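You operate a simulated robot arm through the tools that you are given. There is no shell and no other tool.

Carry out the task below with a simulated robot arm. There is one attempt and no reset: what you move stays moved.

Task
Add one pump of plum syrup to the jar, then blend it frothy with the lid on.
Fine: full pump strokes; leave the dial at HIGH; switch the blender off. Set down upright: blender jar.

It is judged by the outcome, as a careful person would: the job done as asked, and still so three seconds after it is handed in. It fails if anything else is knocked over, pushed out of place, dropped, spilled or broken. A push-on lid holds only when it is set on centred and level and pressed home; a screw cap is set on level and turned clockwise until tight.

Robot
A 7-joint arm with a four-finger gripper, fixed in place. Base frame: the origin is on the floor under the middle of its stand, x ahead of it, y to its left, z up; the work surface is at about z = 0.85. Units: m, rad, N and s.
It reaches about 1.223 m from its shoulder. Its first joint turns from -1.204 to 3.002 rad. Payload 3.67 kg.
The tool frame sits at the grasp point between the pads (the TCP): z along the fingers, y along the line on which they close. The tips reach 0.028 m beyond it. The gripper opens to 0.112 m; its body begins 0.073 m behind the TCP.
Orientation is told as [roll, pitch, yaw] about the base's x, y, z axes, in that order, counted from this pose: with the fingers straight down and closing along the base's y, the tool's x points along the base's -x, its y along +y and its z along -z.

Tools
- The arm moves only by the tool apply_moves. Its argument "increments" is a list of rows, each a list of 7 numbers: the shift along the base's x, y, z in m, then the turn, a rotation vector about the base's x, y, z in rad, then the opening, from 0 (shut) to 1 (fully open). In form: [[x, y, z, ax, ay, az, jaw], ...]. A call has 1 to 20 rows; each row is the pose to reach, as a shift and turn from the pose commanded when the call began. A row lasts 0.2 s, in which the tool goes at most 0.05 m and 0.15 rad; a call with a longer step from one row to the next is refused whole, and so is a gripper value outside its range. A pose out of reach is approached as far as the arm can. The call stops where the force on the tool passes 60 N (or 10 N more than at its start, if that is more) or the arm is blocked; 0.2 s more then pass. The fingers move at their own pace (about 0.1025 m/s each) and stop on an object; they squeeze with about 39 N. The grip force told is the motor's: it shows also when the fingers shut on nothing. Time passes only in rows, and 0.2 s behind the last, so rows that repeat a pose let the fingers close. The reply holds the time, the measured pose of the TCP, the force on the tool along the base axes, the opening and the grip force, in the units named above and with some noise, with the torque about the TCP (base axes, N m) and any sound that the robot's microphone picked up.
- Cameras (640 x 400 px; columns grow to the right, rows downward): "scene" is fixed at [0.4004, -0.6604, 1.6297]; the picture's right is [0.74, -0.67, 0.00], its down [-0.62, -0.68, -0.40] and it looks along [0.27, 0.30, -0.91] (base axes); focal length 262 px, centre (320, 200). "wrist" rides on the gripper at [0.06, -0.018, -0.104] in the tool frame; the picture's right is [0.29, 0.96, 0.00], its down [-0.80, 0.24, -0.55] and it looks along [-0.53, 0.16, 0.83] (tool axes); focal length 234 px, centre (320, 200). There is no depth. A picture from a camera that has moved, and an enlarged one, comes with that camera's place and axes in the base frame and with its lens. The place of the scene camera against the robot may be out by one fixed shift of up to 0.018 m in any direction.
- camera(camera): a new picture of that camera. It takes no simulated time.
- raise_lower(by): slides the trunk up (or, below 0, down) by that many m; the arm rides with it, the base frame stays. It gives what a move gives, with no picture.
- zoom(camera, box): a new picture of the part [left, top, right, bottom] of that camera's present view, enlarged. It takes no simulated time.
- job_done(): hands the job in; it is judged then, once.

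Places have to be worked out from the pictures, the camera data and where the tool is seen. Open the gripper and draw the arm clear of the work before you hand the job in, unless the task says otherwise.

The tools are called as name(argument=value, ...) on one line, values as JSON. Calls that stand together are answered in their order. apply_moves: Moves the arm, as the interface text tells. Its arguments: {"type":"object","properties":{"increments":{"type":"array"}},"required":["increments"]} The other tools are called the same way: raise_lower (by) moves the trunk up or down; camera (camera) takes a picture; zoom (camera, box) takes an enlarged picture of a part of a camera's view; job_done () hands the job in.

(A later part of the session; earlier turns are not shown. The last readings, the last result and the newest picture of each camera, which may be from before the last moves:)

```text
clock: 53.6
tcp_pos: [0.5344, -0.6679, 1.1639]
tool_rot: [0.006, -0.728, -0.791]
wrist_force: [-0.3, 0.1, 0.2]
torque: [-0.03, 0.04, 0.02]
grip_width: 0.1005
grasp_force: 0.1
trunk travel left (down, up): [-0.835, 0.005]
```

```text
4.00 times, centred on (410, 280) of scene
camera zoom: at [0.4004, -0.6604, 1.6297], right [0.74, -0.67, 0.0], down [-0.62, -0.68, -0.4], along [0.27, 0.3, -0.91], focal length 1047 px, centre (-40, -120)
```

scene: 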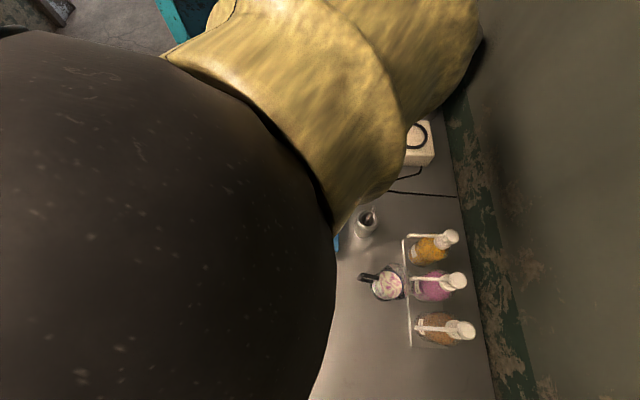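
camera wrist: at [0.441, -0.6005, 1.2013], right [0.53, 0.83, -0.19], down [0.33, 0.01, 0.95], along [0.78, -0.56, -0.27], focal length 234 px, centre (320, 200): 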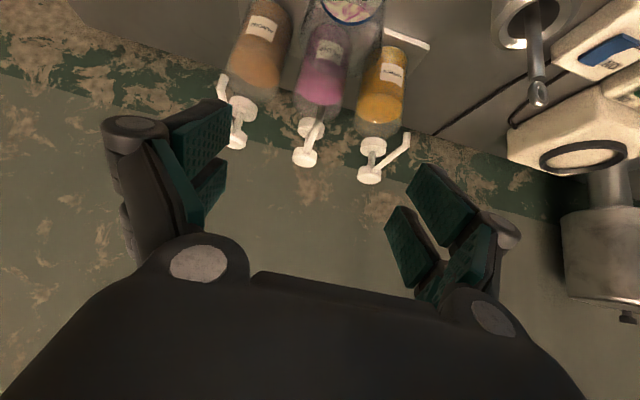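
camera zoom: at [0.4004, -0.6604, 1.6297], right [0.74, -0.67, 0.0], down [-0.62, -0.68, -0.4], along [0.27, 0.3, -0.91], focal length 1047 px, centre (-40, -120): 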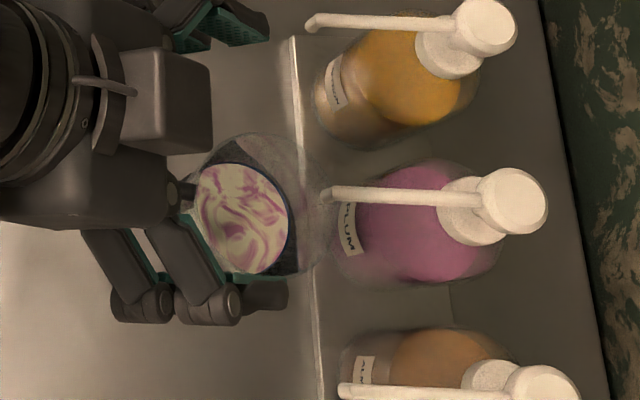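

Same viewpoint as after release. I descend to the line of approach, 8 cm back along the tool axis, and check.

apply_moves(increments=[[0.003, -0.003, -0.04, 0, 0, 0, 0.9], [0.008, -0.008, -0.08, 0, 0, 0, 0.9], [0.013, -0.013, -0.115, 0, 0, 0, 0.9], [0.017, -0.016, -0.138, 0, 0, 0, 0.9], [0.017, -0.016, -0.138, 0, 0, 0, 0.9]])

camera(camera="wrist")

zoom(camera="scene", box=[340, 230, 480, 330])

```text
clock: 54.8
tcp_pos: [0.5522, -0.6846, 1.024]
tool_rot: [0.006, -0.727, -0.794]
wrist_force: [0.0, -0.1, -0.2]
torque: [0.03, -0.01, 0.0]
grip_width: 0.1007
grasp_force: 0.2
trunk travel left (down, up): [-0.835, 0.005]
```

```text
taken
camera wrist: at [0.4594, -0.6174, 1.0627], right [0.53, 0.83, -0.19], down [0.33, 0.0, 0.94], along [0.78, -0.56, -0.27], focal length 234 px, centre (320, 200)
```

wrist: 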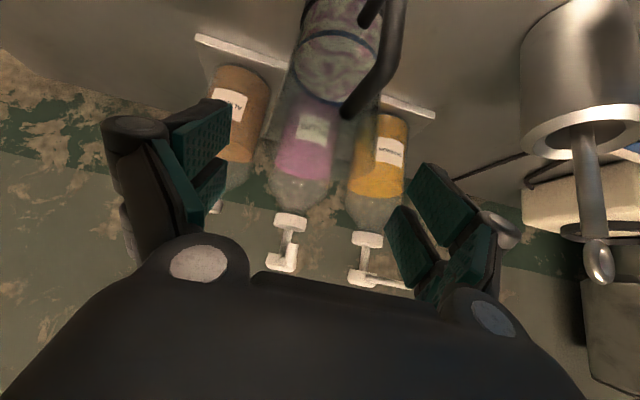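

```text
4.00 times, centred on (410, 280) of scene
camera zoom: at [0.4004, -0.6604, 1.6297], right [0.74, -0.67, 0.0], down [-0.62, -0.68, -0.4], along [0.27, 0.3, -0.91], focal length 1047 px, centre (-40, -120)
```

zoom: 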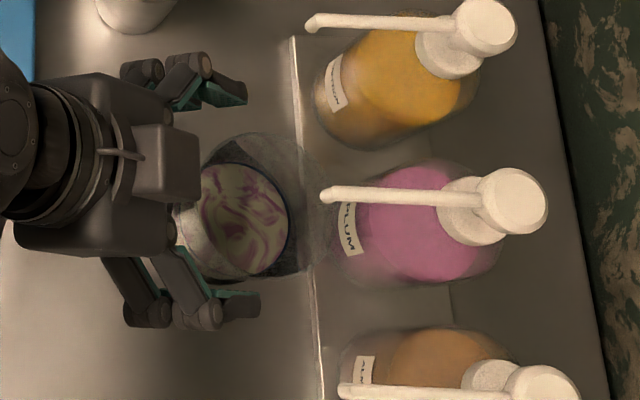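

Fingers are centred about the jar. I advance along the tool axis to the former grip pose and close.

apply_moves(increments=[[0.0095, -0.0095, -0.015, 0, 0, 0, 0.9], [0.019, -0.019, -0.03, 0, 0, 0, 0.9], [0.0285, -0.0285, -0.045, 0, 0, 0, 0.9], [0.0365, -0.0365, -0.057, 0, 0, 0, 0.9], [0.0365, -0.0365, -0.057, 0, 0, 0, 0.9]])

apply_moves(increments=[[0, 0, 0, 0, 0, 0, 0.8], [0, 0, 0, 0, 0, 0, 0.6], [0, 0, 0, 0, 0, 0, 0.3], [0, 0, 0, 0, 0, 0, 0.3]])

camera(camera="wrist")

zoom(camera="scene", box=[340, 230, 480, 330])

```text
clock: 56.0
tcp_pos: [0.5874, -0.7212, 0.9644]
tool_rot: [0.007, -0.727, -0.792]
wrist_force: [-1.5, -0.3, -0.1]
torque: [-0.04, -0.01, 0.0]
grip_width: 0.1009
grasp_force: 0.1
trunk travel left (down, up): [-0.835, 0.005]
```

```text
clock: 57.0
tcp_pos: [0.5887, -0.7206, 0.9666]
tool_rot: [0.007, -0.724, -0.792]
wrist_force: [-0.6, -0.5, -0.1]
torque: [-0.03, 0.01, 0.0]
grip_width: 0.0827
grasp_force: 39.2
trunk travel left (down, up): [-0.835, 0.005]
```

```text
taken
camera wrist: at [0.4953, -0.6525, 1.0046], right [0.53, 0.83, -0.19], down [0.33, 0.0, 0.94], along [0.78, -0.56, -0.27], focal length 234 px, centre (320, 200)
```

wrist: 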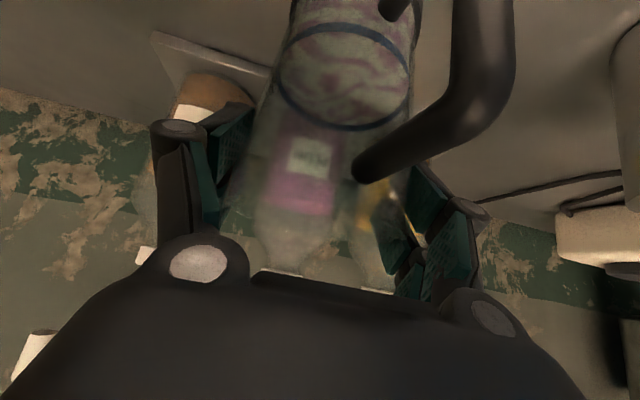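

```text
4.00 times, centred on (410, 280) of scene
camera zoom: at [0.4004, -0.6604, 1.6297], right [0.74, -0.67, 0.0], down [-0.62, -0.68, -0.4], along [0.27, 0.3, -0.91], focal length 1047 px, centre (-40, -120)
```

zoom: 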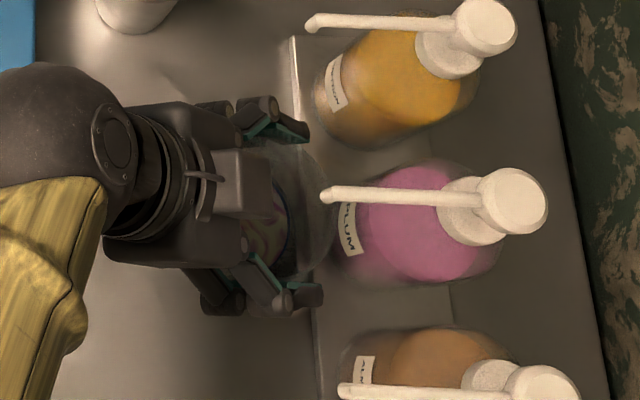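

Gripped again (0.083 m, 39 N). I lift slightly and draw the jar back from under the spout toward the robot.

apply_moves(increments=[[0, 0, 0.005, 0, 0, 0, 0.3], [0, 0, 0.01, 0, 0, 0, 0.3], [0, 0, 0.01, 0, 0, 0, 0.3], [-0.008, 0.008, 0.012, 0, 0, 0, 0.3], [-0.018, 0.018, 0.014, 0, 0, 0, 0.3], [-0.03, 0.03, 0.016, 0, 0, 0, 0.3], [-0.042, 0.042, 0.02, 0, 0, 0, 0.3], [-0.054, 0.054, 0.026, 0, 0, 0, 0.3], [-0.06, 0.06, 0.034, 0, 0, 0, 0.3], [-0.06, 0.06, 0.034, 0, 0, 0, 0.3]])

zoom(camera="scene", box=[320, 220, 480, 330])

camera(camera="wrist")

```text
clock: 59.2
tcp_pos: [0.5285, -0.6576, 1.0031]
tool_rot: [0.003, -0.728, -0.788]
wrist_force: [1.0, 0.0, -4.6]
torque: [-0.03, 0.01, -0.02]
grip_width: 0.0826
grasp_force: 38.6
trunk travel left (down, up): [-0.835, 0.005]
```

```text
3.64 times, centred on (400, 275) of scene
camera zoom: at [0.4004, -0.6604, 1.6297], right [0.74, -0.67, 0.0], down [-0.62, -0.68, -0.4], along [0.27, 0.3, -0.91], focal length 952 px, centre (29, -73)
```

zoom: 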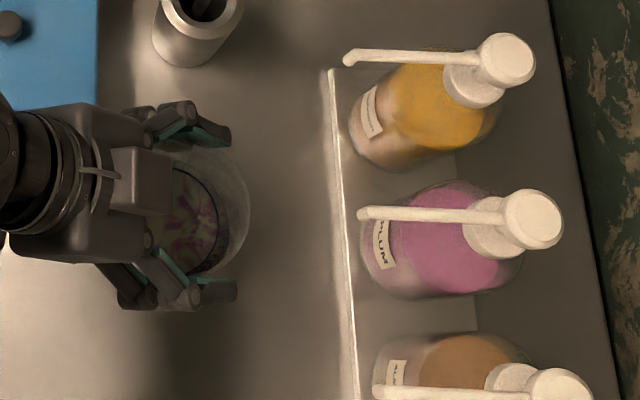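

```text
taken
camera wrist: at [0.4356, -0.5888, 1.0409], right [0.53, 0.83, -0.19], down [0.33, 0.01, 0.94], along [0.78, -0.56, -0.27], focal length 234 px, centre (320, 200)
```

wrist: 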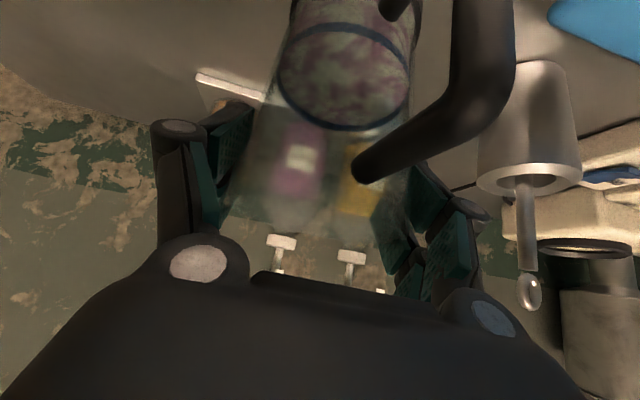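

Clear of the spout, jar steady. I raise it while moving outward (keeping clear of the spoon cup and the saffron spout).

apply_moves(increments=[[0.008, 0.004, 0.02, 0, 0, 0, 0.3], [0.02, 0.01, 0.05, 0, 0, 0, 0.3], [0.0315, 0.0176, 0.077, 0, 0, 0, 0.3], [0.045, 0.024, 0.1, 0, 0, 0, 0.3], [0.058, 0.031, 0.123, 0, 0, 0, 0.3], [0.0715, 0.0376, 0.147, 0, 0, 0, 0.3], [0.09, 0.047, 0.172, 0, 0, 0, 0.3], [0.1115, 0.0576, 0.197, 0, 0, 0, 0.3], [0.1115, 0.0576, 0.197, 0, 0, 0, 0.3]])

camera(camera="wrist")

```text
clock: 61.2
tcp_pos: [0.6387, -0.6057, 1.1962]
tool_rot: [0.009, -0.723, -0.795]
wrist_force: [-0.2, 0.0, -3.4]
torque: [-0.05, -0.04, -0.01]
grip_width: 0.0826
grasp_force: 39.3
trunk travel left (down, up): [-0.835, 0.005]
```

```text
taken
camera wrist: at [0.5456, -0.5379, 1.2346], right [0.53, 0.83, -0.18], down [0.33, 0.0, 0.94], along [0.78, -0.56, -0.27], focal length 234 px, centre (320, 200)
```

wrist: 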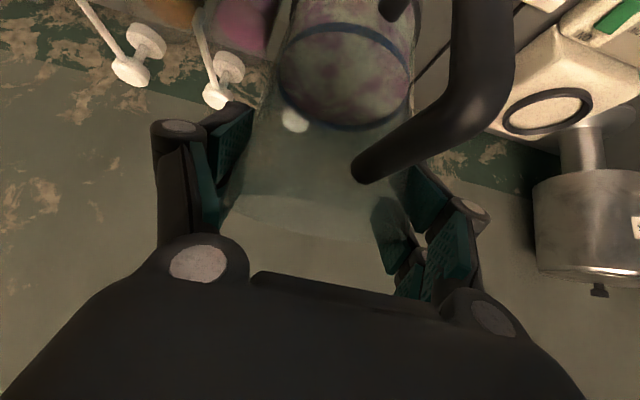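

Now carry it over toward the blender base, turning to yaw ≈ −20°, stopping slightly short and above.

apply_moves(increments=[[0.027, 0.013, 0, 0, 0, 0.037, 0.3], [0.054, 0.026, 0, 0, 0, 0.073, 0.3], [0.081, 0.04, 0, 0, 0, 0.11, 0.3], [0.108, 0.053, 0, 0, 0, 0.147, 0.3], [0.136, 0.066, 0, 0, 0, 0.183, 0.3], [0.163, 0.08, 0, 0, 0, 0.22, 0.3], [0.19, 0.093, 0, 0, 0, 0.257, 0.3], [0.217, 0.106, -0.005, 0, 0, 0.293, 0.3], [0.244, 0.12, -0.01, 0, 0, 0.33, 0.3], [0.27, 0.133, -0.015, 0, 0, 0.367, 0.3], [0.295, 0.146, -0.02, 0, 0, 0.403, 0.3], [0.32, 0.158, -0.025, 0, 0, 0.44, 0.3], [0.32, 0.158, -0.025, 0, 0, 0.44, 0.3], [0.32, 0.158, -0.025, 0, 0, 0.44, 0.3]])

camera(camera="wrist")

camera(camera="scene")

```text
clock: 64.2
tcp_pos: [0.9616, -0.4434, 1.173]
tool_rot: [0.005, -0.727, -0.35]
wrist_force: [-0.3, 0.3, -3.5]
torque: [-0.01, -0.02, -0.03]
grip_width: 0.0826
grasp_force: 38.8
trunk travel left (down, up): [-0.835, 0.005]
```

```text
taken
camera wrist: at [0.8475, -0.422, 1.2123], right [0.12, 0.97, -0.19], down [0.29, 0.14, 0.94], along [0.95, -0.17, -0.27], focal length 234 px, centre (320, 200)
```

wrist: 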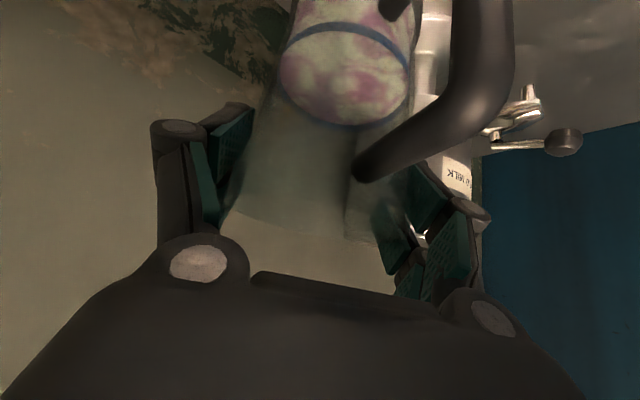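

```text
taken
```

scene: 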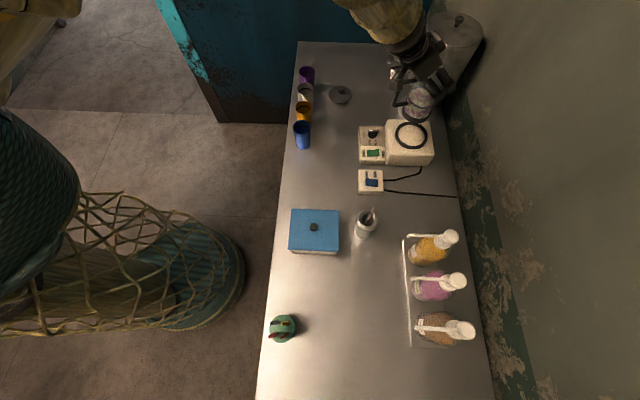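

The scene camera has a clear view now. I zoom to align the jar over the ring.

zoom(camera="scene", box=[360, 40, 480, 180])

zoom(camera="scene", box=[380, 60, 450, 130])

```text
2.86 times, centred on (420, 110) of scene
camera zoom: at [0.4004, -0.6604, 1.6297], right [0.74, -0.67, 0.0], down [-0.62, -0.68, -0.4], along [0.27, 0.3, -0.91], focal length 748 px, centre (34, 457)
```

zoom: 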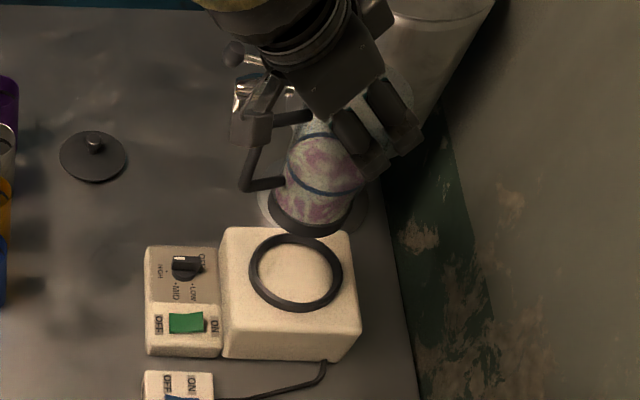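

```text
5.71 times, centred on (415, 95) of scene
camera zoom: at [0.4004, -0.6604, 1.6297], right [0.74, -0.67, 0.0], down [-0.62, -0.68, -0.4], along [0.27, 0.3, -0.91], focal length 1496 px, centre (-223, 800)
```

zoom: 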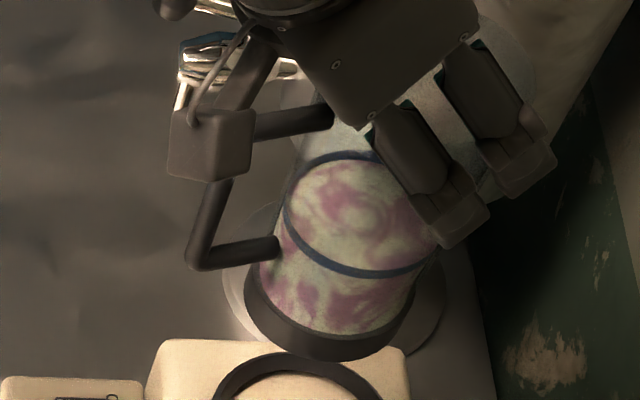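

Jar base collar ≈84 mm, ring inner ≈86 mm. The shift needed is about (+0.031, −0.006). I move over the ring and lower to ~3 cm above it.

apply_moves(increments=[[0.01, -0.002, 0, 0, 0, 0, 0.3], [0.021, -0.004, -0.01, 0, 0, 0, 0.3], [0.031, -0.006, -0.03, 0, 0, 0, 0.3], [0.031, -0.006, -0.055, 0, 0, 0, 0.3], [0.031, -0.006, -0.08, 0, 0, 0, 0.3], [0.031, -0.006, -0.09, 0, 0, 0, 0.3], [0.031, -0.006, -0.09, 0, 0, 0, 0.3]])

zoom(camera="scene", box=[380, 80, 450, 150])

camera(camera="wrist")

```text
clock: 65.8
tcp_pos: [0.9907, -0.4498, 1.0835]
tool_rot: [0.008, -0.725, -0.351]
wrist_force: [0.7, 0.1, -3.3]
torque: [-0.05, -0.03, 0.03]
grip_width: 0.0824
grasp_force: 39.5
trunk travel left (down, up): [-0.835, 0.005]
```

```text
5.71 times, centred on (415, 115) of scene
camera zoom: at [0.4004, -0.6604, 1.6297], right [0.74, -0.67, 0.0], down [-0.62, -0.68, -0.4], along [0.27, 0.3, -0.91], focal length 1496 px, centre (-223, 686)
```

zoom: 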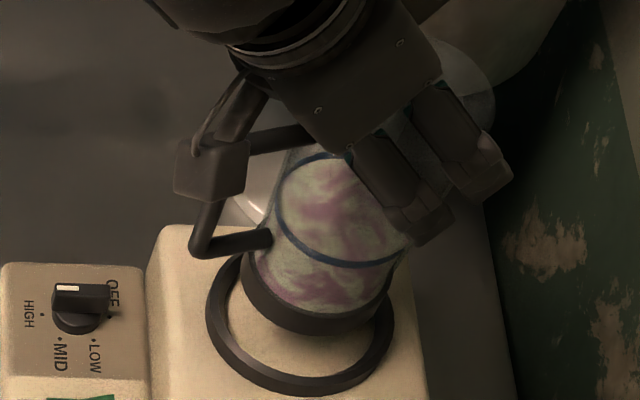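

```text
taken
camera wrist: at [0.8778, -0.4276, 1.1209], right [0.12, 0.97, -0.19], down [0.29, 0.14, 0.94], along [0.95, -0.17, -0.27], focal length 234 px, centre (320, 200)
```

wrist: 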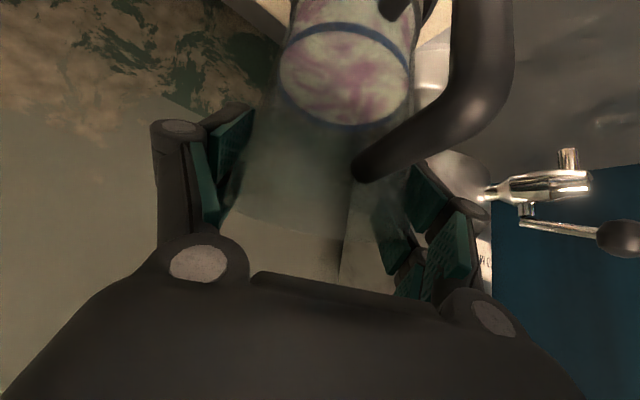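

Looks nearly aligned; the remaining error depends on the height gap. I lower 18 mm more and re-measure.

apply_moves(increments=[[0, 0, -0.009, 0, 0, 0, 0.3], [0, 0, -0.018, 0, 0, 0, 0.3], [0, 0, -0.018, 0, 0, 0, 0.3]])

zoom(camera="scene", box=[385, 100, 440, 155])

```text
clock: 66.6
tcp_pos: [0.9916, -0.4501, 1.0658]
tool_rot: [0.008, -0.725, -0.351]
wrist_force: [-0.1, 0.2, -3.7]
torque: [-0.05, -0.01, -0.02]
grip_width: 0.0826
grasp_force: 38.6
trunk travel left (down, up): [-0.835, 0.005]
```

```text
7.27 times, centred on (412, 128) of scene
camera zoom: at [0.4004, -0.6604, 1.6297], right [0.74, -0.67, 0.0], down [-0.62, -0.68, -0.4], along [0.27, 0.3, -0.91], focal length 1904 px, centre (-353, 727)
```

zoom: 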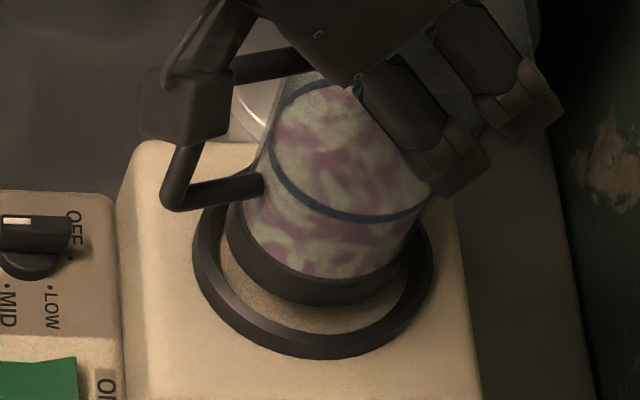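

I measure jar-base and ring ellipses: a few millimetres of offset, uncertain because of the gap. I lower another 10 mm and re-check.

apply_moves(increments=[[0, 0, -0.005, 0, 0, 0, 0.3], [0, 0, -0.01, 0, 0, 0, 0.3], [0, 0, -0.01, 0, 0, 0, 0.3]])

zoom(camera="scene", box=[390, 110, 435, 155])

```text
clock: 67.4
tcp_pos: [0.9909, -0.4498, 1.055]
tool_rot: [0.006, -0.725, -0.351]
wrist_force: [-0.1, 0.2, -3.6]
torque: [-0.02, 0.0, -0.01]
grip_width: 0.0828
grasp_force: 39.6
trunk travel left (down, up): [-0.835, 0.005]
```

```text
8.89 times, centred on (412, 132) of scene
camera zoom: at [0.4004, -0.6604, 1.6297], right [0.74, -0.67, 0.0], down [-0.62, -0.68, -0.4], along [0.27, 0.3, -0.91], focal length 2327 px, centre (-502, 800)
```

zoom: 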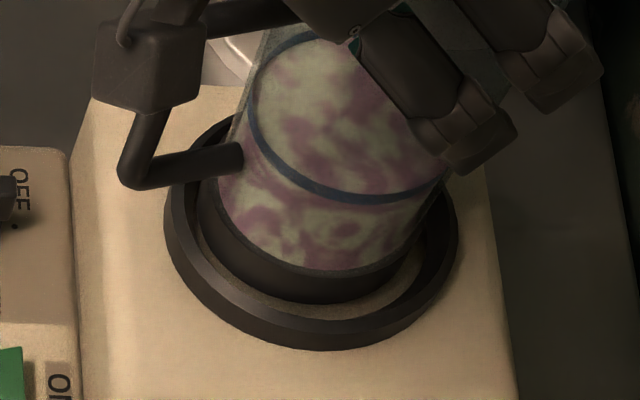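

Several estimates agree the jar axis is about 9 mm short of the ring centre along x. I shift by that and lower 4 mm, then look again.

apply_moves(increments=[[0.004, 0, 0, 0, 0, 0, 0.3], [0.009, -0.001, 0, 0, 0, 0, 0.3], [0.009, -0.001, -0.004, 0, 0, 0, 0.3], [0.009, -0.001, -0.004, 0, 0, 0, 0.3]])

zoom(camera="scene", box=[390, 110, 435, 155])

```text
clock: 68.4
tcp_pos: [1.0002, -0.4511, 1.0521]
tool_rot: [0.007, -0.725, -0.35]
wrist_force: [0.1, -0.4, -3.6]
torque: [-0.02, -0.05, 0.01]
grip_width: 0.0827
grasp_force: 38.4
trunk travel left (down, up): [-0.835, 0.005]
```

```text
8.89 times, centred on (412, 132) of scene
camera zoom: at [0.4004, -0.6604, 1.6297], right [0.74, -0.67, 0.0], down [-0.62, -0.68, -0.4], along [0.27, 0.3, -0.91], focal length 2327 px, centre (-502, 800)
```

zoom: 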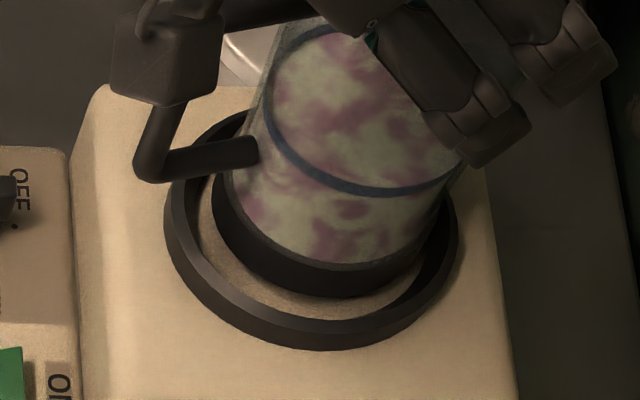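

Prediction now puts the jar base right on the ring's inner circle. I lower in small steps, watching force.

apply_moves(increments=[[0, 0, -0.003, 0, 0, 0, 0.3], [0, 0, -0.006, 0, 0, 0, 0.3], [0, 0, -0.006, 0, 0, 0, 0.3]])

zoom(camera="scene", box=[390, 110, 435, 155])

```text
clock: 69.2
tcp_pos: [0.9995, -0.4513, 1.045]
tool_rot: [0.008, -0.727, -0.35]
wrist_force: [-0.2, -0.3, -3.3]
torque: [0.01, -0.03, 0.0]
grip_width: 0.0829
grasp_force: 39.0
trunk travel left (down, up): [-0.835, 0.005]
```

```text
8.89 times, centred on (412, 132) of scene
camera zoom: at [0.4004, -0.6604, 1.6297], right [0.74, -0.67, 0.0], down [-0.62, -0.68, -0.4], along [0.27, 0.3, -0.91], focal length 2327 px, centre (-502, 800)
```

zoom: 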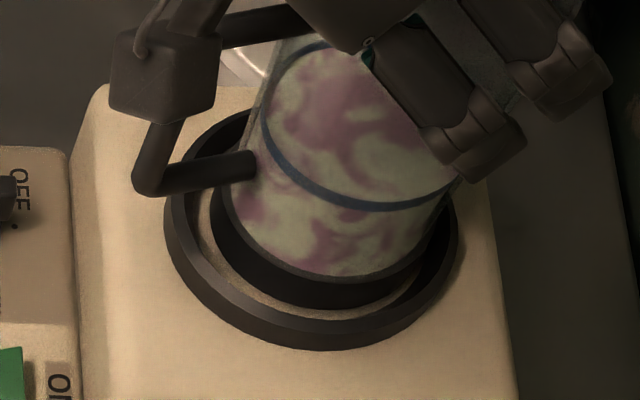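

Still free (weight −3.3 N). The jar looks ~2–3 mm to the right of the ring's centre, so I shift slightly back and lower 3 mm more.

apply_moves(increments=[[-0.0018, 0.0016, 0, 0, 0, 0, 0.3], [-0.0018, 0.0016, -0.0015, 0, 0, 0, 0.3], [-0.0018, 0.0016, -0.003, 0, 0, 0, 0.3], [-0.0018, 0.0016, -0.003, 0, 0, 0, 0.3]])

zoom(camera="scene", box=[390, 110, 435, 155])

```text
clock: 70.2
tcp_pos: [0.9981, -0.4509, 1.0422]
tool_rot: [0.008, -0.725, -0.351]
wrist_force: [0.5, 0.1, -3.3]
torque: [-0.02, -0.04, 0.04]
grip_width: 0.0829
grasp_force: 39.0
trunk travel left (down, up): [-0.835, 0.005]
```

```text
8.89 times, centred on (412, 132) of scene
camera zoom: at [0.4004, -0.6604, 1.6297], right [0.74, -0.67, 0.0], down [-0.62, -0.68, -0.4], along [0.27, 0.3, -0.91], focal length 2327 px, centre (-502, 800)
```

zoom: 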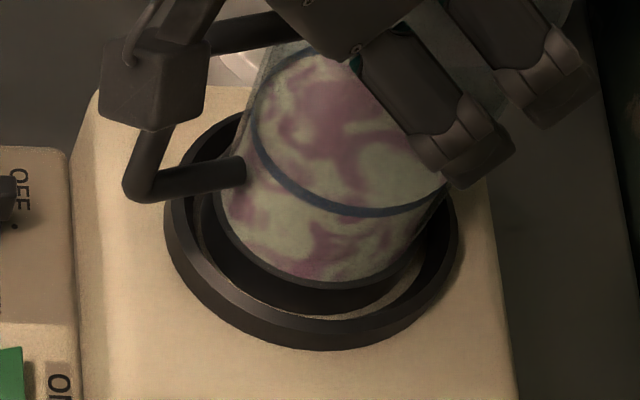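

Now nearly concentric. I lower another 3 mm.

apply_moves(increments=[[0, 0, -0.0015, 0, 0, 0, 0.3], [0, 0, -0.003, 0, 0, 0, 0.3], [0, 0, -0.003, 0, 0, 0, 0.3]])

zoom(camera="scene", box=[390, 110, 435, 155])

```text
clock: 71.0
tcp_pos: [0.9985, -0.4502, 1.0426]
tool_rot: [0.008, -0.73, -0.35]
wrist_force: [2.1, -2.5, 13.4]
torque: [-0.41, 0.34, 0.11]
grip_width: 0.0827
grasp_force: 39.3
trunk travel left (down, up): [-0.835, 0.005]
```

```text
8.89 times, centred on (412, 132) of scene
camera zoom: at [0.4004, -0.6604, 1.6297], right [0.74, -0.67, 0.0], down [-0.62, -0.68, -0.4], along [0.27, 0.3, -0.91], focal length 2327 px, centre (-502, 800)
```

zoom: 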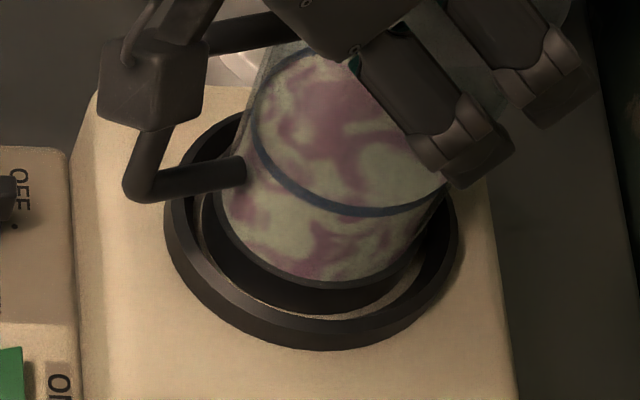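

Contact at about the ring's top height with a moment that says the near side of the jar base is on the lip. I back off 2 mm and zoom on the left, right and near edges.

apply_moves(increments=[[0, 0, 0.003, 0, 0, 0, 0.3], [0, 0, 0.003, 0, 0, 0, 0.3]])

zoom(camera="scene", box=[392, 122, 416, 146])

zoom(camera="scene", box=[410, 122, 434, 146])

```text
clock: 71.6
tcp_pos: [0.999, -0.4482, 1.0416]
tool_rot: [0.008, -0.725, -0.352]
wrist_force: [-0.5, -0.1, -0.9]
torque: [-0.03, -0.02, 0.0]
grip_width: 0.0825
grasp_force: 39.0
trunk travel left (down, up): [-0.835, 0.005]
```

```text
16.00 times, centred on (404, 134) of scene
camera zoom: at [0.4004, -0.6604, 1.6297], right [0.74, -0.67, 0.0], down [-0.62, -0.68, -0.4], along [0.27, 0.3, -0.91], focal length 4188 px, centre (-1024, 1256)
```

zoom: 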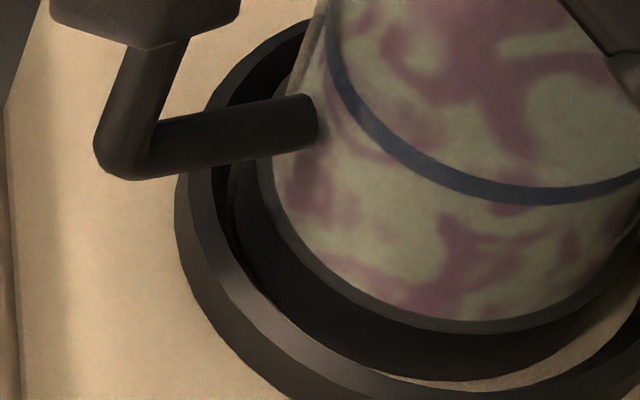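

```text
16.00 times, centred on (422, 134) of scene
camera zoom: at [0.4004, -0.6604, 1.6297], right [0.74, -0.67, 0.0], down [-0.62, -0.68, -0.4], along [0.27, 0.3, -0.91], focal length 4188 px, centre (-1312, 1256)
```

zoom: 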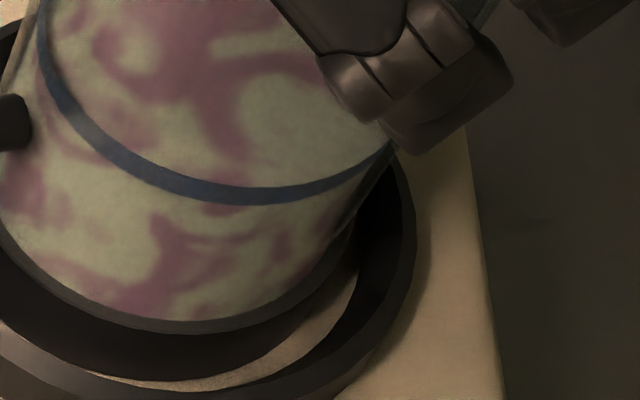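

The jar base looks concentric within ~1 mm, resting at the ring's lip on the near side. I lift 2 mm, shift ~1.5 mm away from that contact, and lower again.

apply_moves(increments=[[0, 0, 0.002, 0, 0, 0, 0.3], [0.0006, 0.0014, 0.002, 0, 0, 0, 0.3], [0.0006, 0.0014, 0.0, 0, 0, 0, 0.3], [0.0006, 0.0014, -0.002, 0, 0, 0, 0.3], [0.0006, 0.0014, -0.003, 0, 0, 0, 0.3], [0.0006, 0.0014, -0.003, 0, 0, 0, 0.3]])

```text
clock: 73.0
tcp_pos: [0.9995, -0.447, 1.0418]
tool_rot: [0.006, -0.729, -0.351]
wrist_force: [2.7, -2.2, 12.3]
torque: [-0.3, 0.24, 0.1]
grip_width: 0.0824
grasp_force: 39.1
trunk travel left (down, up): [-0.835, 0.005]
```

The visible floor crescent at the right and the contact moment on the robot side both say the jar should go ~2.5 mm further in +x. I lift, shift, and lower again.

apply_moves(increments=[[0, 0, 0.003, 0, 0, 0, 0.3], [0.0025, 0.0, 0.004, 0, 0, 0, 0.3], [0.0025, 0.0, 0.004, 0, 0, 0, 0.3]])

zoom(camera="scene", box=[394, 116, 430, 150])

```text
clock: 73.8
tcp_pos: [1.0003, -0.4483, 1.0414]
tool_rot: [0.008, -0.725, -0.349]
wrist_force: [-2.8, -0.9, -1.5]
torque: [-0.19, 0.29, 0.02]
grip_width: 0.0827
grasp_force: 39.1
trunk travel left (down, up): [-0.835, 0.005]
```

```text
11.76 times, centred on (412, 133) of scene
camera zoom: at [0.4004, -0.6604, 1.6297], right [0.74, -0.67, 0.0], down [-0.62, -0.68, -0.4], along [0.27, 0.3, -0.91], focal length 3080 px, centre (-762, 988)
```

zoom: 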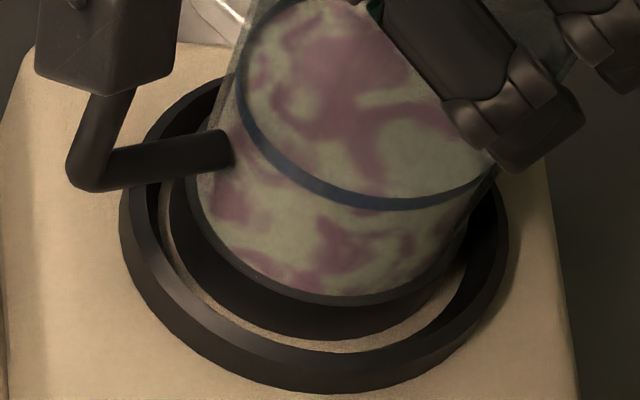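

Some side load remains, so I check whether the jar has stayed upright in the grip.

zoom(camera="scene", box=[385, 95, 440, 150])

camera(camera="wrist")

```text
7.27 times, centred on (412, 122) of scene
camera zoom: at [0.4004, -0.6604, 1.6297], right [0.74, -0.67, 0.0], down [-0.62, -0.68, -0.4], along [0.27, 0.3, -0.91], focal length 1904 px, centre (-353, 764)
```

zoom: 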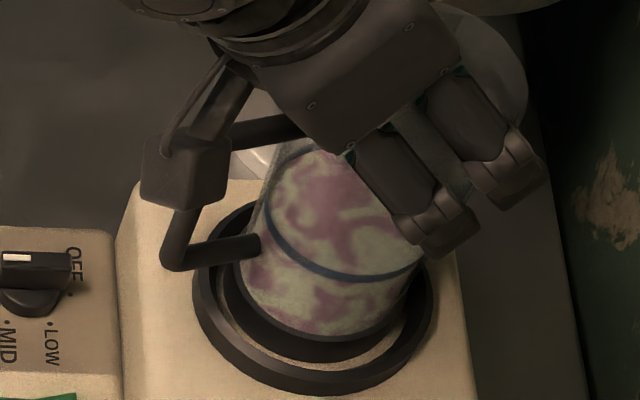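

```text
taken
camera wrist: at [0.8872, -0.4267, 1.0798], right [0.12, 0.97, -0.19], down [0.3, 0.14, 0.94], along [0.95, -0.17, -0.27], focal length 234 px, centre (320, 200)
```

wrist: 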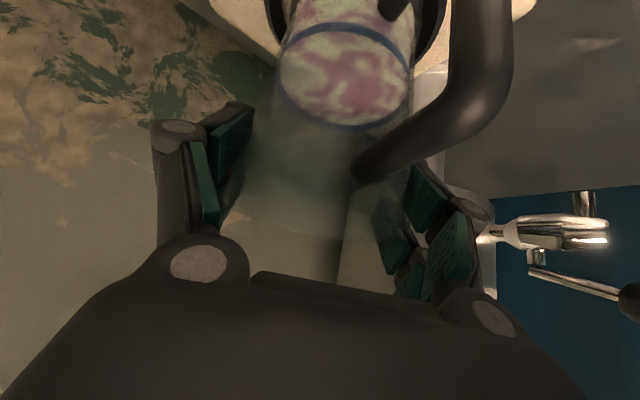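

The jar is unchanged in the grip. I lower again in small steps from this shifted spot.

apply_moves(increments=[[0, 0, -0.002, 0, 0, 0, 0.3], [0, 0, -0.004, 0, 0, 0, 0.3], [0, 0, -0.006, 0, 0, 0, 0.3], [0, 0, -0.006, 0, 0, 0, 0.3]])

zoom(camera="scene", box=[394, 116, 430, 150])

```text
clock: 74.8
tcp_pos: [1.0009, -0.4483, 1.0421]
tool_rot: [0.007, -0.732, -0.352]
wrist_force: [-0.2, -3.8, 20.0]
torque: [-0.25, 0.5, -0.16]
grip_width: 0.0828
grasp_force: 38.8
trunk travel left (down, up): [-0.835, 0.005]
```

```text
11.76 times, centred on (412, 133) of scene
camera zoom: at [0.4004, -0.6604, 1.6297], right [0.74, -0.67, 0.0], down [-0.62, -0.68, -0.4], along [0.27, 0.3, -0.91], focal length 3080 px, centre (-762, 988)
```

zoom: 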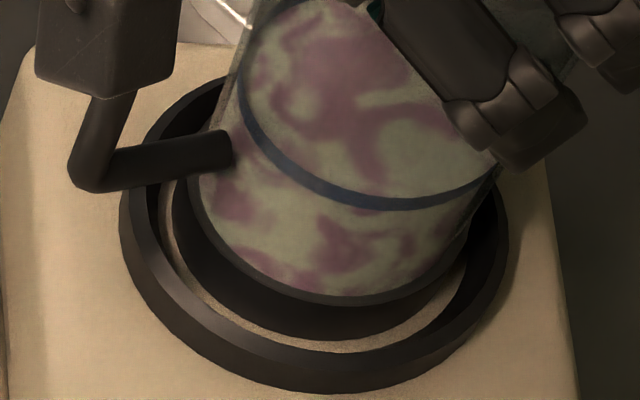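

The pressure centre is now near the jar's middle and the height is unchanged: the jar sits flat on the seat inside the ring, concentric to ~1 mm. I relax the downward push and open the jaws a little.

apply_moves(increments=[[0, 0, 0.003, 0, 0, 0, 0.3], [0, 0, 0.0045, 0, 0, 0, 0.3], [0, 0, 0.0045, 0, 0, 0, 0.78], [0, 0, 0.0045, 0, 0, 0, 0.84], [0, 0, 0.0045, 0, 0, 0, 0.86], [0, 0, 0.0045, 0, 0, 0, 0.86]])

zoom(camera="scene", box=[394, 116, 430, 150])

camera(camera="wrist")

```text
clock: 76.2
tcp_pos: [1.0008, -0.4486, 1.0424]
tool_rot: [0.006, -0.726, -0.349]
wrist_force: [0.0, 0.2, 0.1]
torque: [0.01, -0.04, -0.01]
grip_width: 0.0963
grasp_force: 0.1
trunk travel left (down, up): [-0.835, 0.005]
```

```text
11.76 times, centred on (412, 133) of scene
camera zoom: at [0.4004, -0.6604, 1.6297], right [0.74, -0.67, 0.0], down [-0.62, -0.68, -0.4], along [0.27, 0.3, -0.91], focal length 3080 px, centre (-762, 988)
```

zoom: 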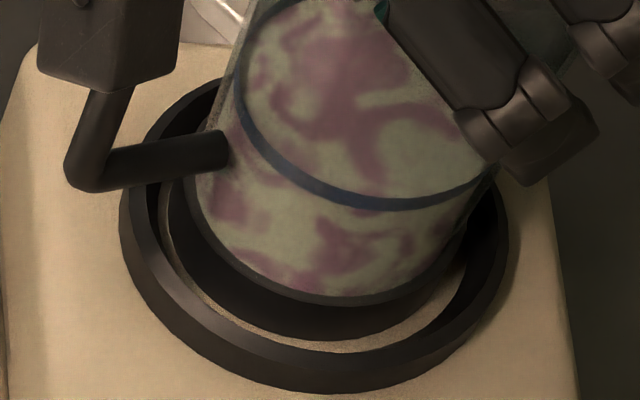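

```text
taken
camera wrist: at [0.8879, -0.4267, 1.0802], right [0.12, 0.97, -0.19], down [0.29, 0.14, 0.94], along [0.95, -0.17, -0.27], focal length 234 px, centre (320, 200)
```

wrist: 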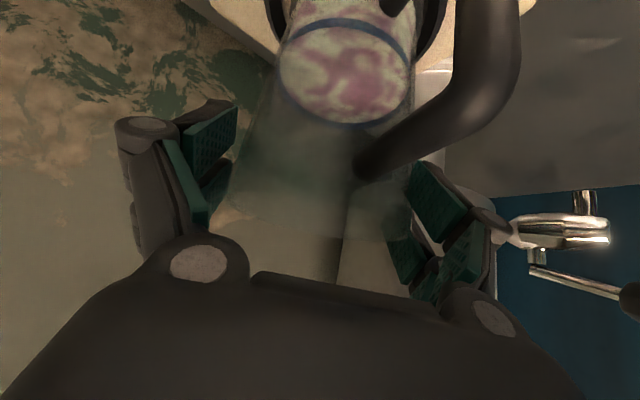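

Released; the jar stays put. I withdraw along the tool axis and then upward.

apply_moves(increments=[[-0.0125, 0.0046, 0.015, 0, 0, 0, 0.86], [-0.025, 0.0092, 0.03, 0, 0, 0, 0.86], [-0.0375, 0.0137, 0.045, 0, 0, 0, 0.86], [-0.05, 0.0183, 0.06, 0, 0, 0, 0.86], [-0.07, 0.026, 0.085, 0, 0, 0, 0.9], [-0.095, 0.035, 0.115, 0, 0, 0, 1], [-0.12, 0.045, 0.145, 0, 0, 0, 1], [-0.12, 0.045, 0.145, 0, 0, 0, 1]])

zoom(camera="scene", box=[385, 75, 445, 150])

camera(camera="wrist")

```text
clock: 78.0
tcp_pos: [0.8821, -0.4052, 1.1868]
tool_rot: [0.008, -0.725, -0.351]
wrist_force: [0.4, -0.3, -0.5]
torque: [0.02, 0.0, 0.02]
grip_width: 0.1118
grasp_force: 0.1
trunk travel left (down, up): [-0.835, 0.005]
```

```text
5.33 times, centred on (415, 112) of scene
camera zoom: at [0.4004, -0.6604, 1.6297], right [0.74, -0.67, 0.0], down [-0.62, -0.68, -0.4], along [0.27, 0.3, -0.91], focal length 1396 px, centre (-187, 667)
```

zoom: 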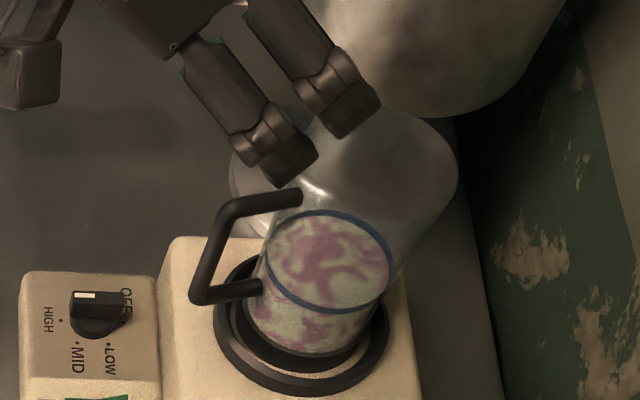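

```text
taken
camera wrist: at [0.7684, -0.3833, 1.2255], right [0.12, 0.97, -0.19], down [0.3, 0.14, 0.94], along [0.95, -0.17, -0.27], focal length 234 px, centre (320, 200)
```

wrist: 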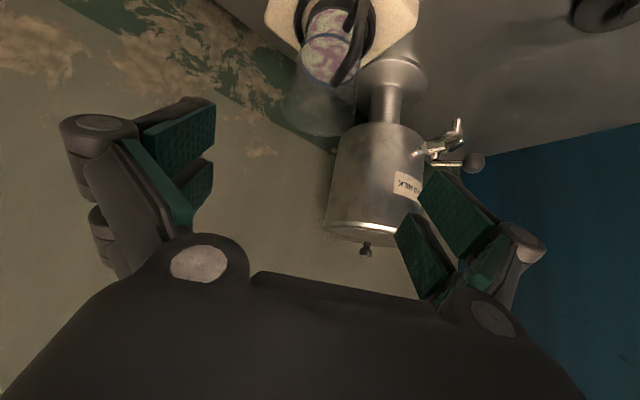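

I need to confirm the jar stands truly upright on the seat. I zoom from both cameras.

zoom(camera="wrist", box=[250, 0, 430, 145])

zoom(camera="scene", box=[392, 85, 440, 150])

```text
2.76 times, centred on (340, 72) of wrist
camera zoom: at [0.7684, -0.3833, 1.2255], right [0.12, 0.97, -0.19], down [0.3, 0.14, 0.94], along [0.95, -0.17, -0.27], focal length 646 px, centre (265, 552)
```

zoom: 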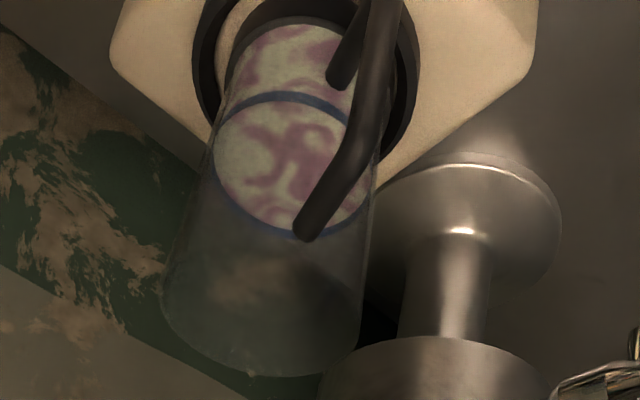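

```text
6.15 times, centred on (416, 118) of scene
camera zoom: at [0.4004, -0.6604, 1.6297], right [0.74, -0.67, 0.0], down [-0.62, -0.68, -0.4], along [0.27, 0.3, -0.91], focal length 1611 px, centre (-271, 708)
```

zoom: 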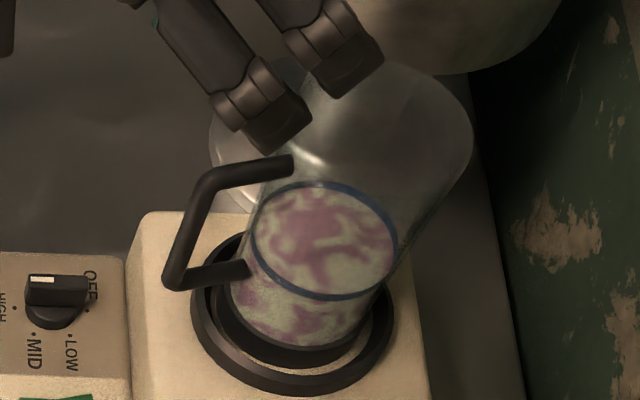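

Rim and base positions in the wrist view match an upright jar. I zoom further on the ring area to check how concentric the jar is in the ring.

zoom(camera="wrist", box=[290, 0, 380, 56])

zoom(camera="scene", box=[394, 120, 430, 150])

```text
7.11 times, centred on (335, 28) of wrist
camera zoom: at [0.7684, -0.3833, 1.2255], right [0.12, 0.97, -0.19], down [0.3, 0.14, 0.94], along [0.95, -0.17, -0.27], focal length 1665 px, centre (213, 1423)
```

zoom: 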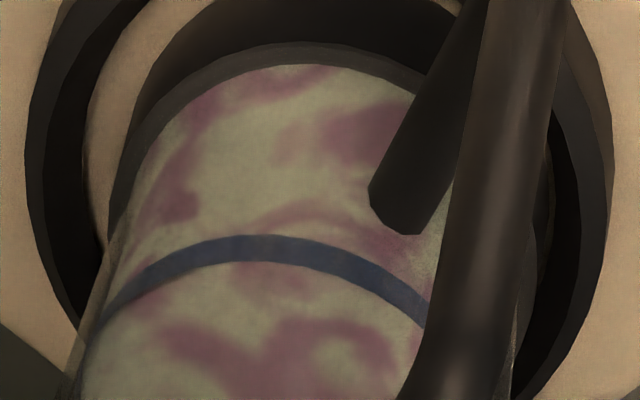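

```text
13.33 times, centred on (412, 135) of scene
camera zoom: at [0.4004, -0.6604, 1.6297], right [0.74, -0.67, 0.0], down [-0.62, -0.68, -0.4], along [0.27, 0.3, -0.91], focal length 3490 px, centre (-907, 1067)
```

zoom: 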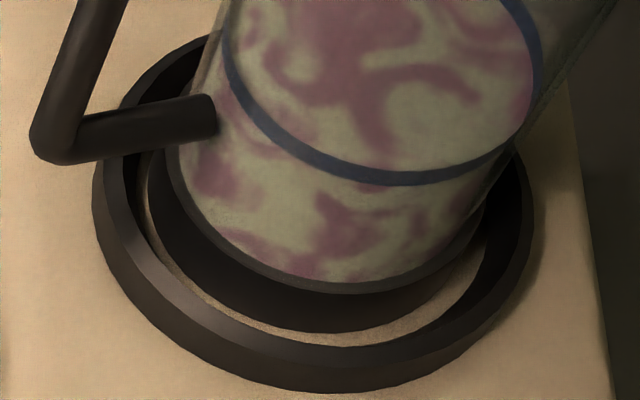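

The jar is seated within ~1–2 mm of the ring's centre and upright. Next the lid: I bring the tool vertical and move to look down at it.

apply_moves(increments=[[-0.01, 0.02, 0.02, 0.0312, 0.0851, 0, 1], [-0.01, 0.045, 0.03, 0.0623, 0.1702, 0, 1], [0, 0.075, 0.03, 0.0935, 0.2553, 0, 1], [0.01, 0.105, 0.03, 0.1247, 0.3404, 0, 1], [0.02, 0.135, 0.02, 0.1558, 0.4255, 0, 1], [0.03, 0.165, 0.01, 0.187, 0.5106, 0, 1], [0.035, 0.195, 0, 0.2181, 0.5957, 0, 1], [0.04, 0.225, -0.01, 0.2493, 0.6808, 0, 1], [0.045, 0.25, -0.02, 0.2493, 0.6808, 0, 1], [0.045, 0.25, -0.02, 0.2493, 0.6808, 0, 1]])

camera(camera="wrist")

camera(camera="scene")

```text
clock: 80.2
tcp_pos: [0.9271, -0.1529, 1.1704]
tool_rot: [0.006, 0.0, -0.35]
wrist_force: [-0.2, -0.6, 0.3]
torque: [0.02, -0.01, 0.0]
grip_width: 0.1121
grasp_force: 0.1
trunk travel left (down, up): [-0.835, 0.005]
```

```text
taken
camera wrist: at [0.8639, -0.1501, 1.2742], right [0.06, 1.0, 0.01], down [0.83, -0.05, 0.56], along [0.56, -0.03, -0.83], focal length 234 px, centre (320, 200)
```

wrist: 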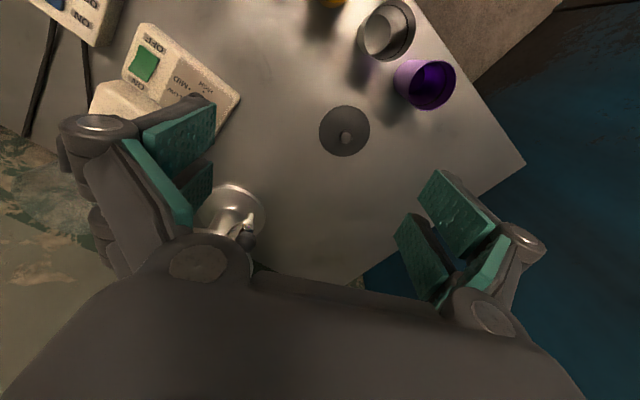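

```text
taken
```

scene: 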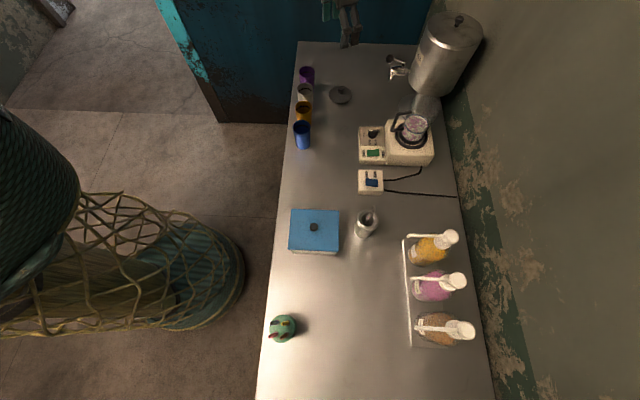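

Clear views of both the lid and the seated jar. Zoom on each.

zoom(camera="scene", box=[380, 80, 450, 160])

zoom(camera="wrist", box=[305, 90, 385, 170])

zoom(camera="scene", box=[320, 75, 360, 110])

```text
5.00 times, centred on (415, 120) of scene
camera zoom: at [0.4004, -0.6604, 1.6297], right [0.74, -0.67, 0.0], down [-0.62, -0.68, -0.4], along [0.27, 0.3, -0.91], focal length 1309 px, centre (-155, 600)
```

zoom: 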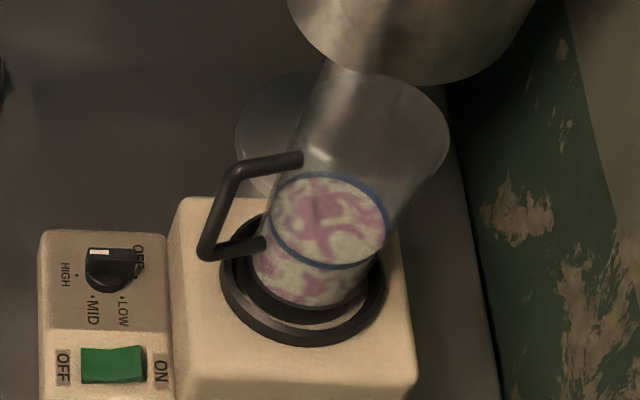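

```text
5.00 times, centred on (345, 130) of wrist
camera zoom: at [0.8639, -0.1501, 1.2742], right [0.06, 1.0, 0.01], down [0.83, -0.05, 0.56], along [0.56, -0.03, -0.83], focal length 1171 px, centre (195, 550)
```

zoom: 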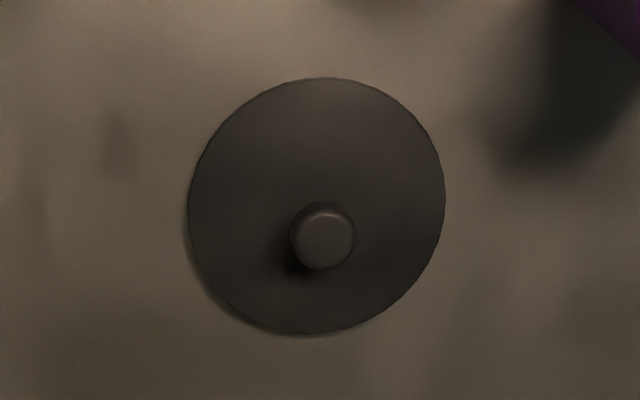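

```text
11.43 times, centred on (340, 92) of scene
camera zoom: at [0.4004, -0.6604, 1.6297], right [0.74, -0.67, 0.0], down [-0.62, -0.68, -0.4], along [0.27, 0.3, -0.91], focal length 2992 px, centre (91, 1429)
```

zoom: 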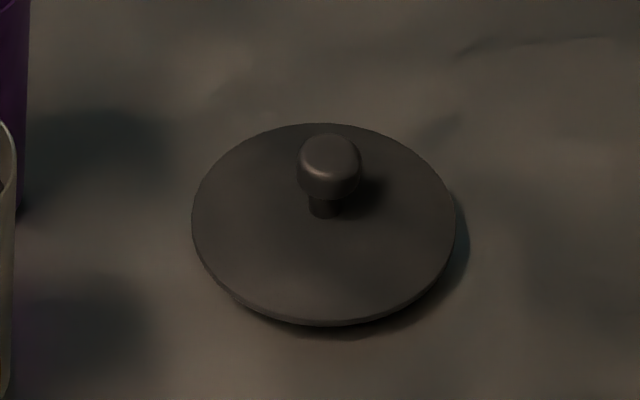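

Lid: disc Ø≈91 mm at (0.9945, -0.111), mushroom knob (cap Ø≈21 mm, top z≈0.894). I move above the knob, vertical.

apply_moves(increments=[[0.017, 0.01, -0.03, 0, 0, 0, 1], [0.034, 0.021, -0.065, 0, 0, 0, 1], [0.05, 0.031, -0.1, 0, 0, 0, 0.9], [0.067, 0.041, -0.135, 0, 0, 0, 0.7], [0.067, 0.041, -0.17, 0, 0, 0, 0.6], [0.067, 0.041, -0.17, 0, 0, 0, 0.6]])

camera(camera="wrist")

zoom(camera="scene", box=[290, 50, 400, 130])

```text
clock: 81.6
tcp_pos: [0.9934, -0.1092, 0.9979]
tool_rot: [0.007, -0.004, -0.35]
wrist_force: [0.4, -0.5, 0.1]
torque: [-0.02, -0.01, -0.01]
grip_width: 0.0671
grasp_force: 0.0
trunk travel left (down, up): [-0.835, 0.005]
```

```text
taken
camera wrist: at [0.9301, -0.1063, 1.1019], right [0.06, 1.0, 0.01], down [0.83, -0.05, 0.56], along [0.56, -0.03, -0.83], focal length 234 px, centre (320, 200)
```

wrist: 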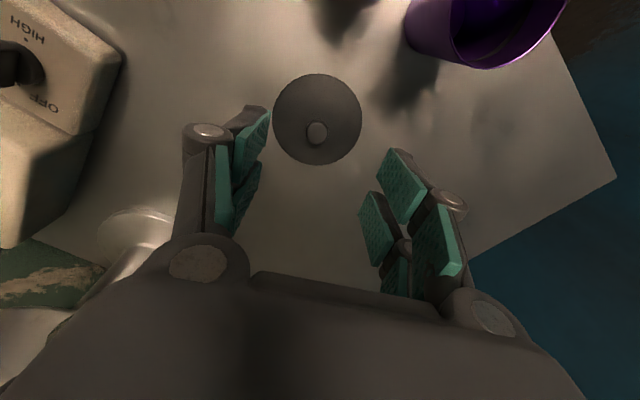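

```text
5.00 times, centred on (345, 90) of scene
camera zoom: at [0.4004, -0.6604, 1.6297], right [0.74, -0.67, 0.0], down [-0.62, -0.68, -0.4], along [0.27, 0.3, -0.91], focal length 1309 px, centre (195, 750)
```

zoom: 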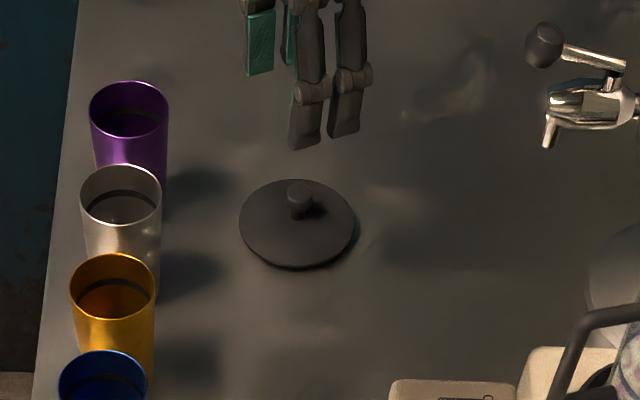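

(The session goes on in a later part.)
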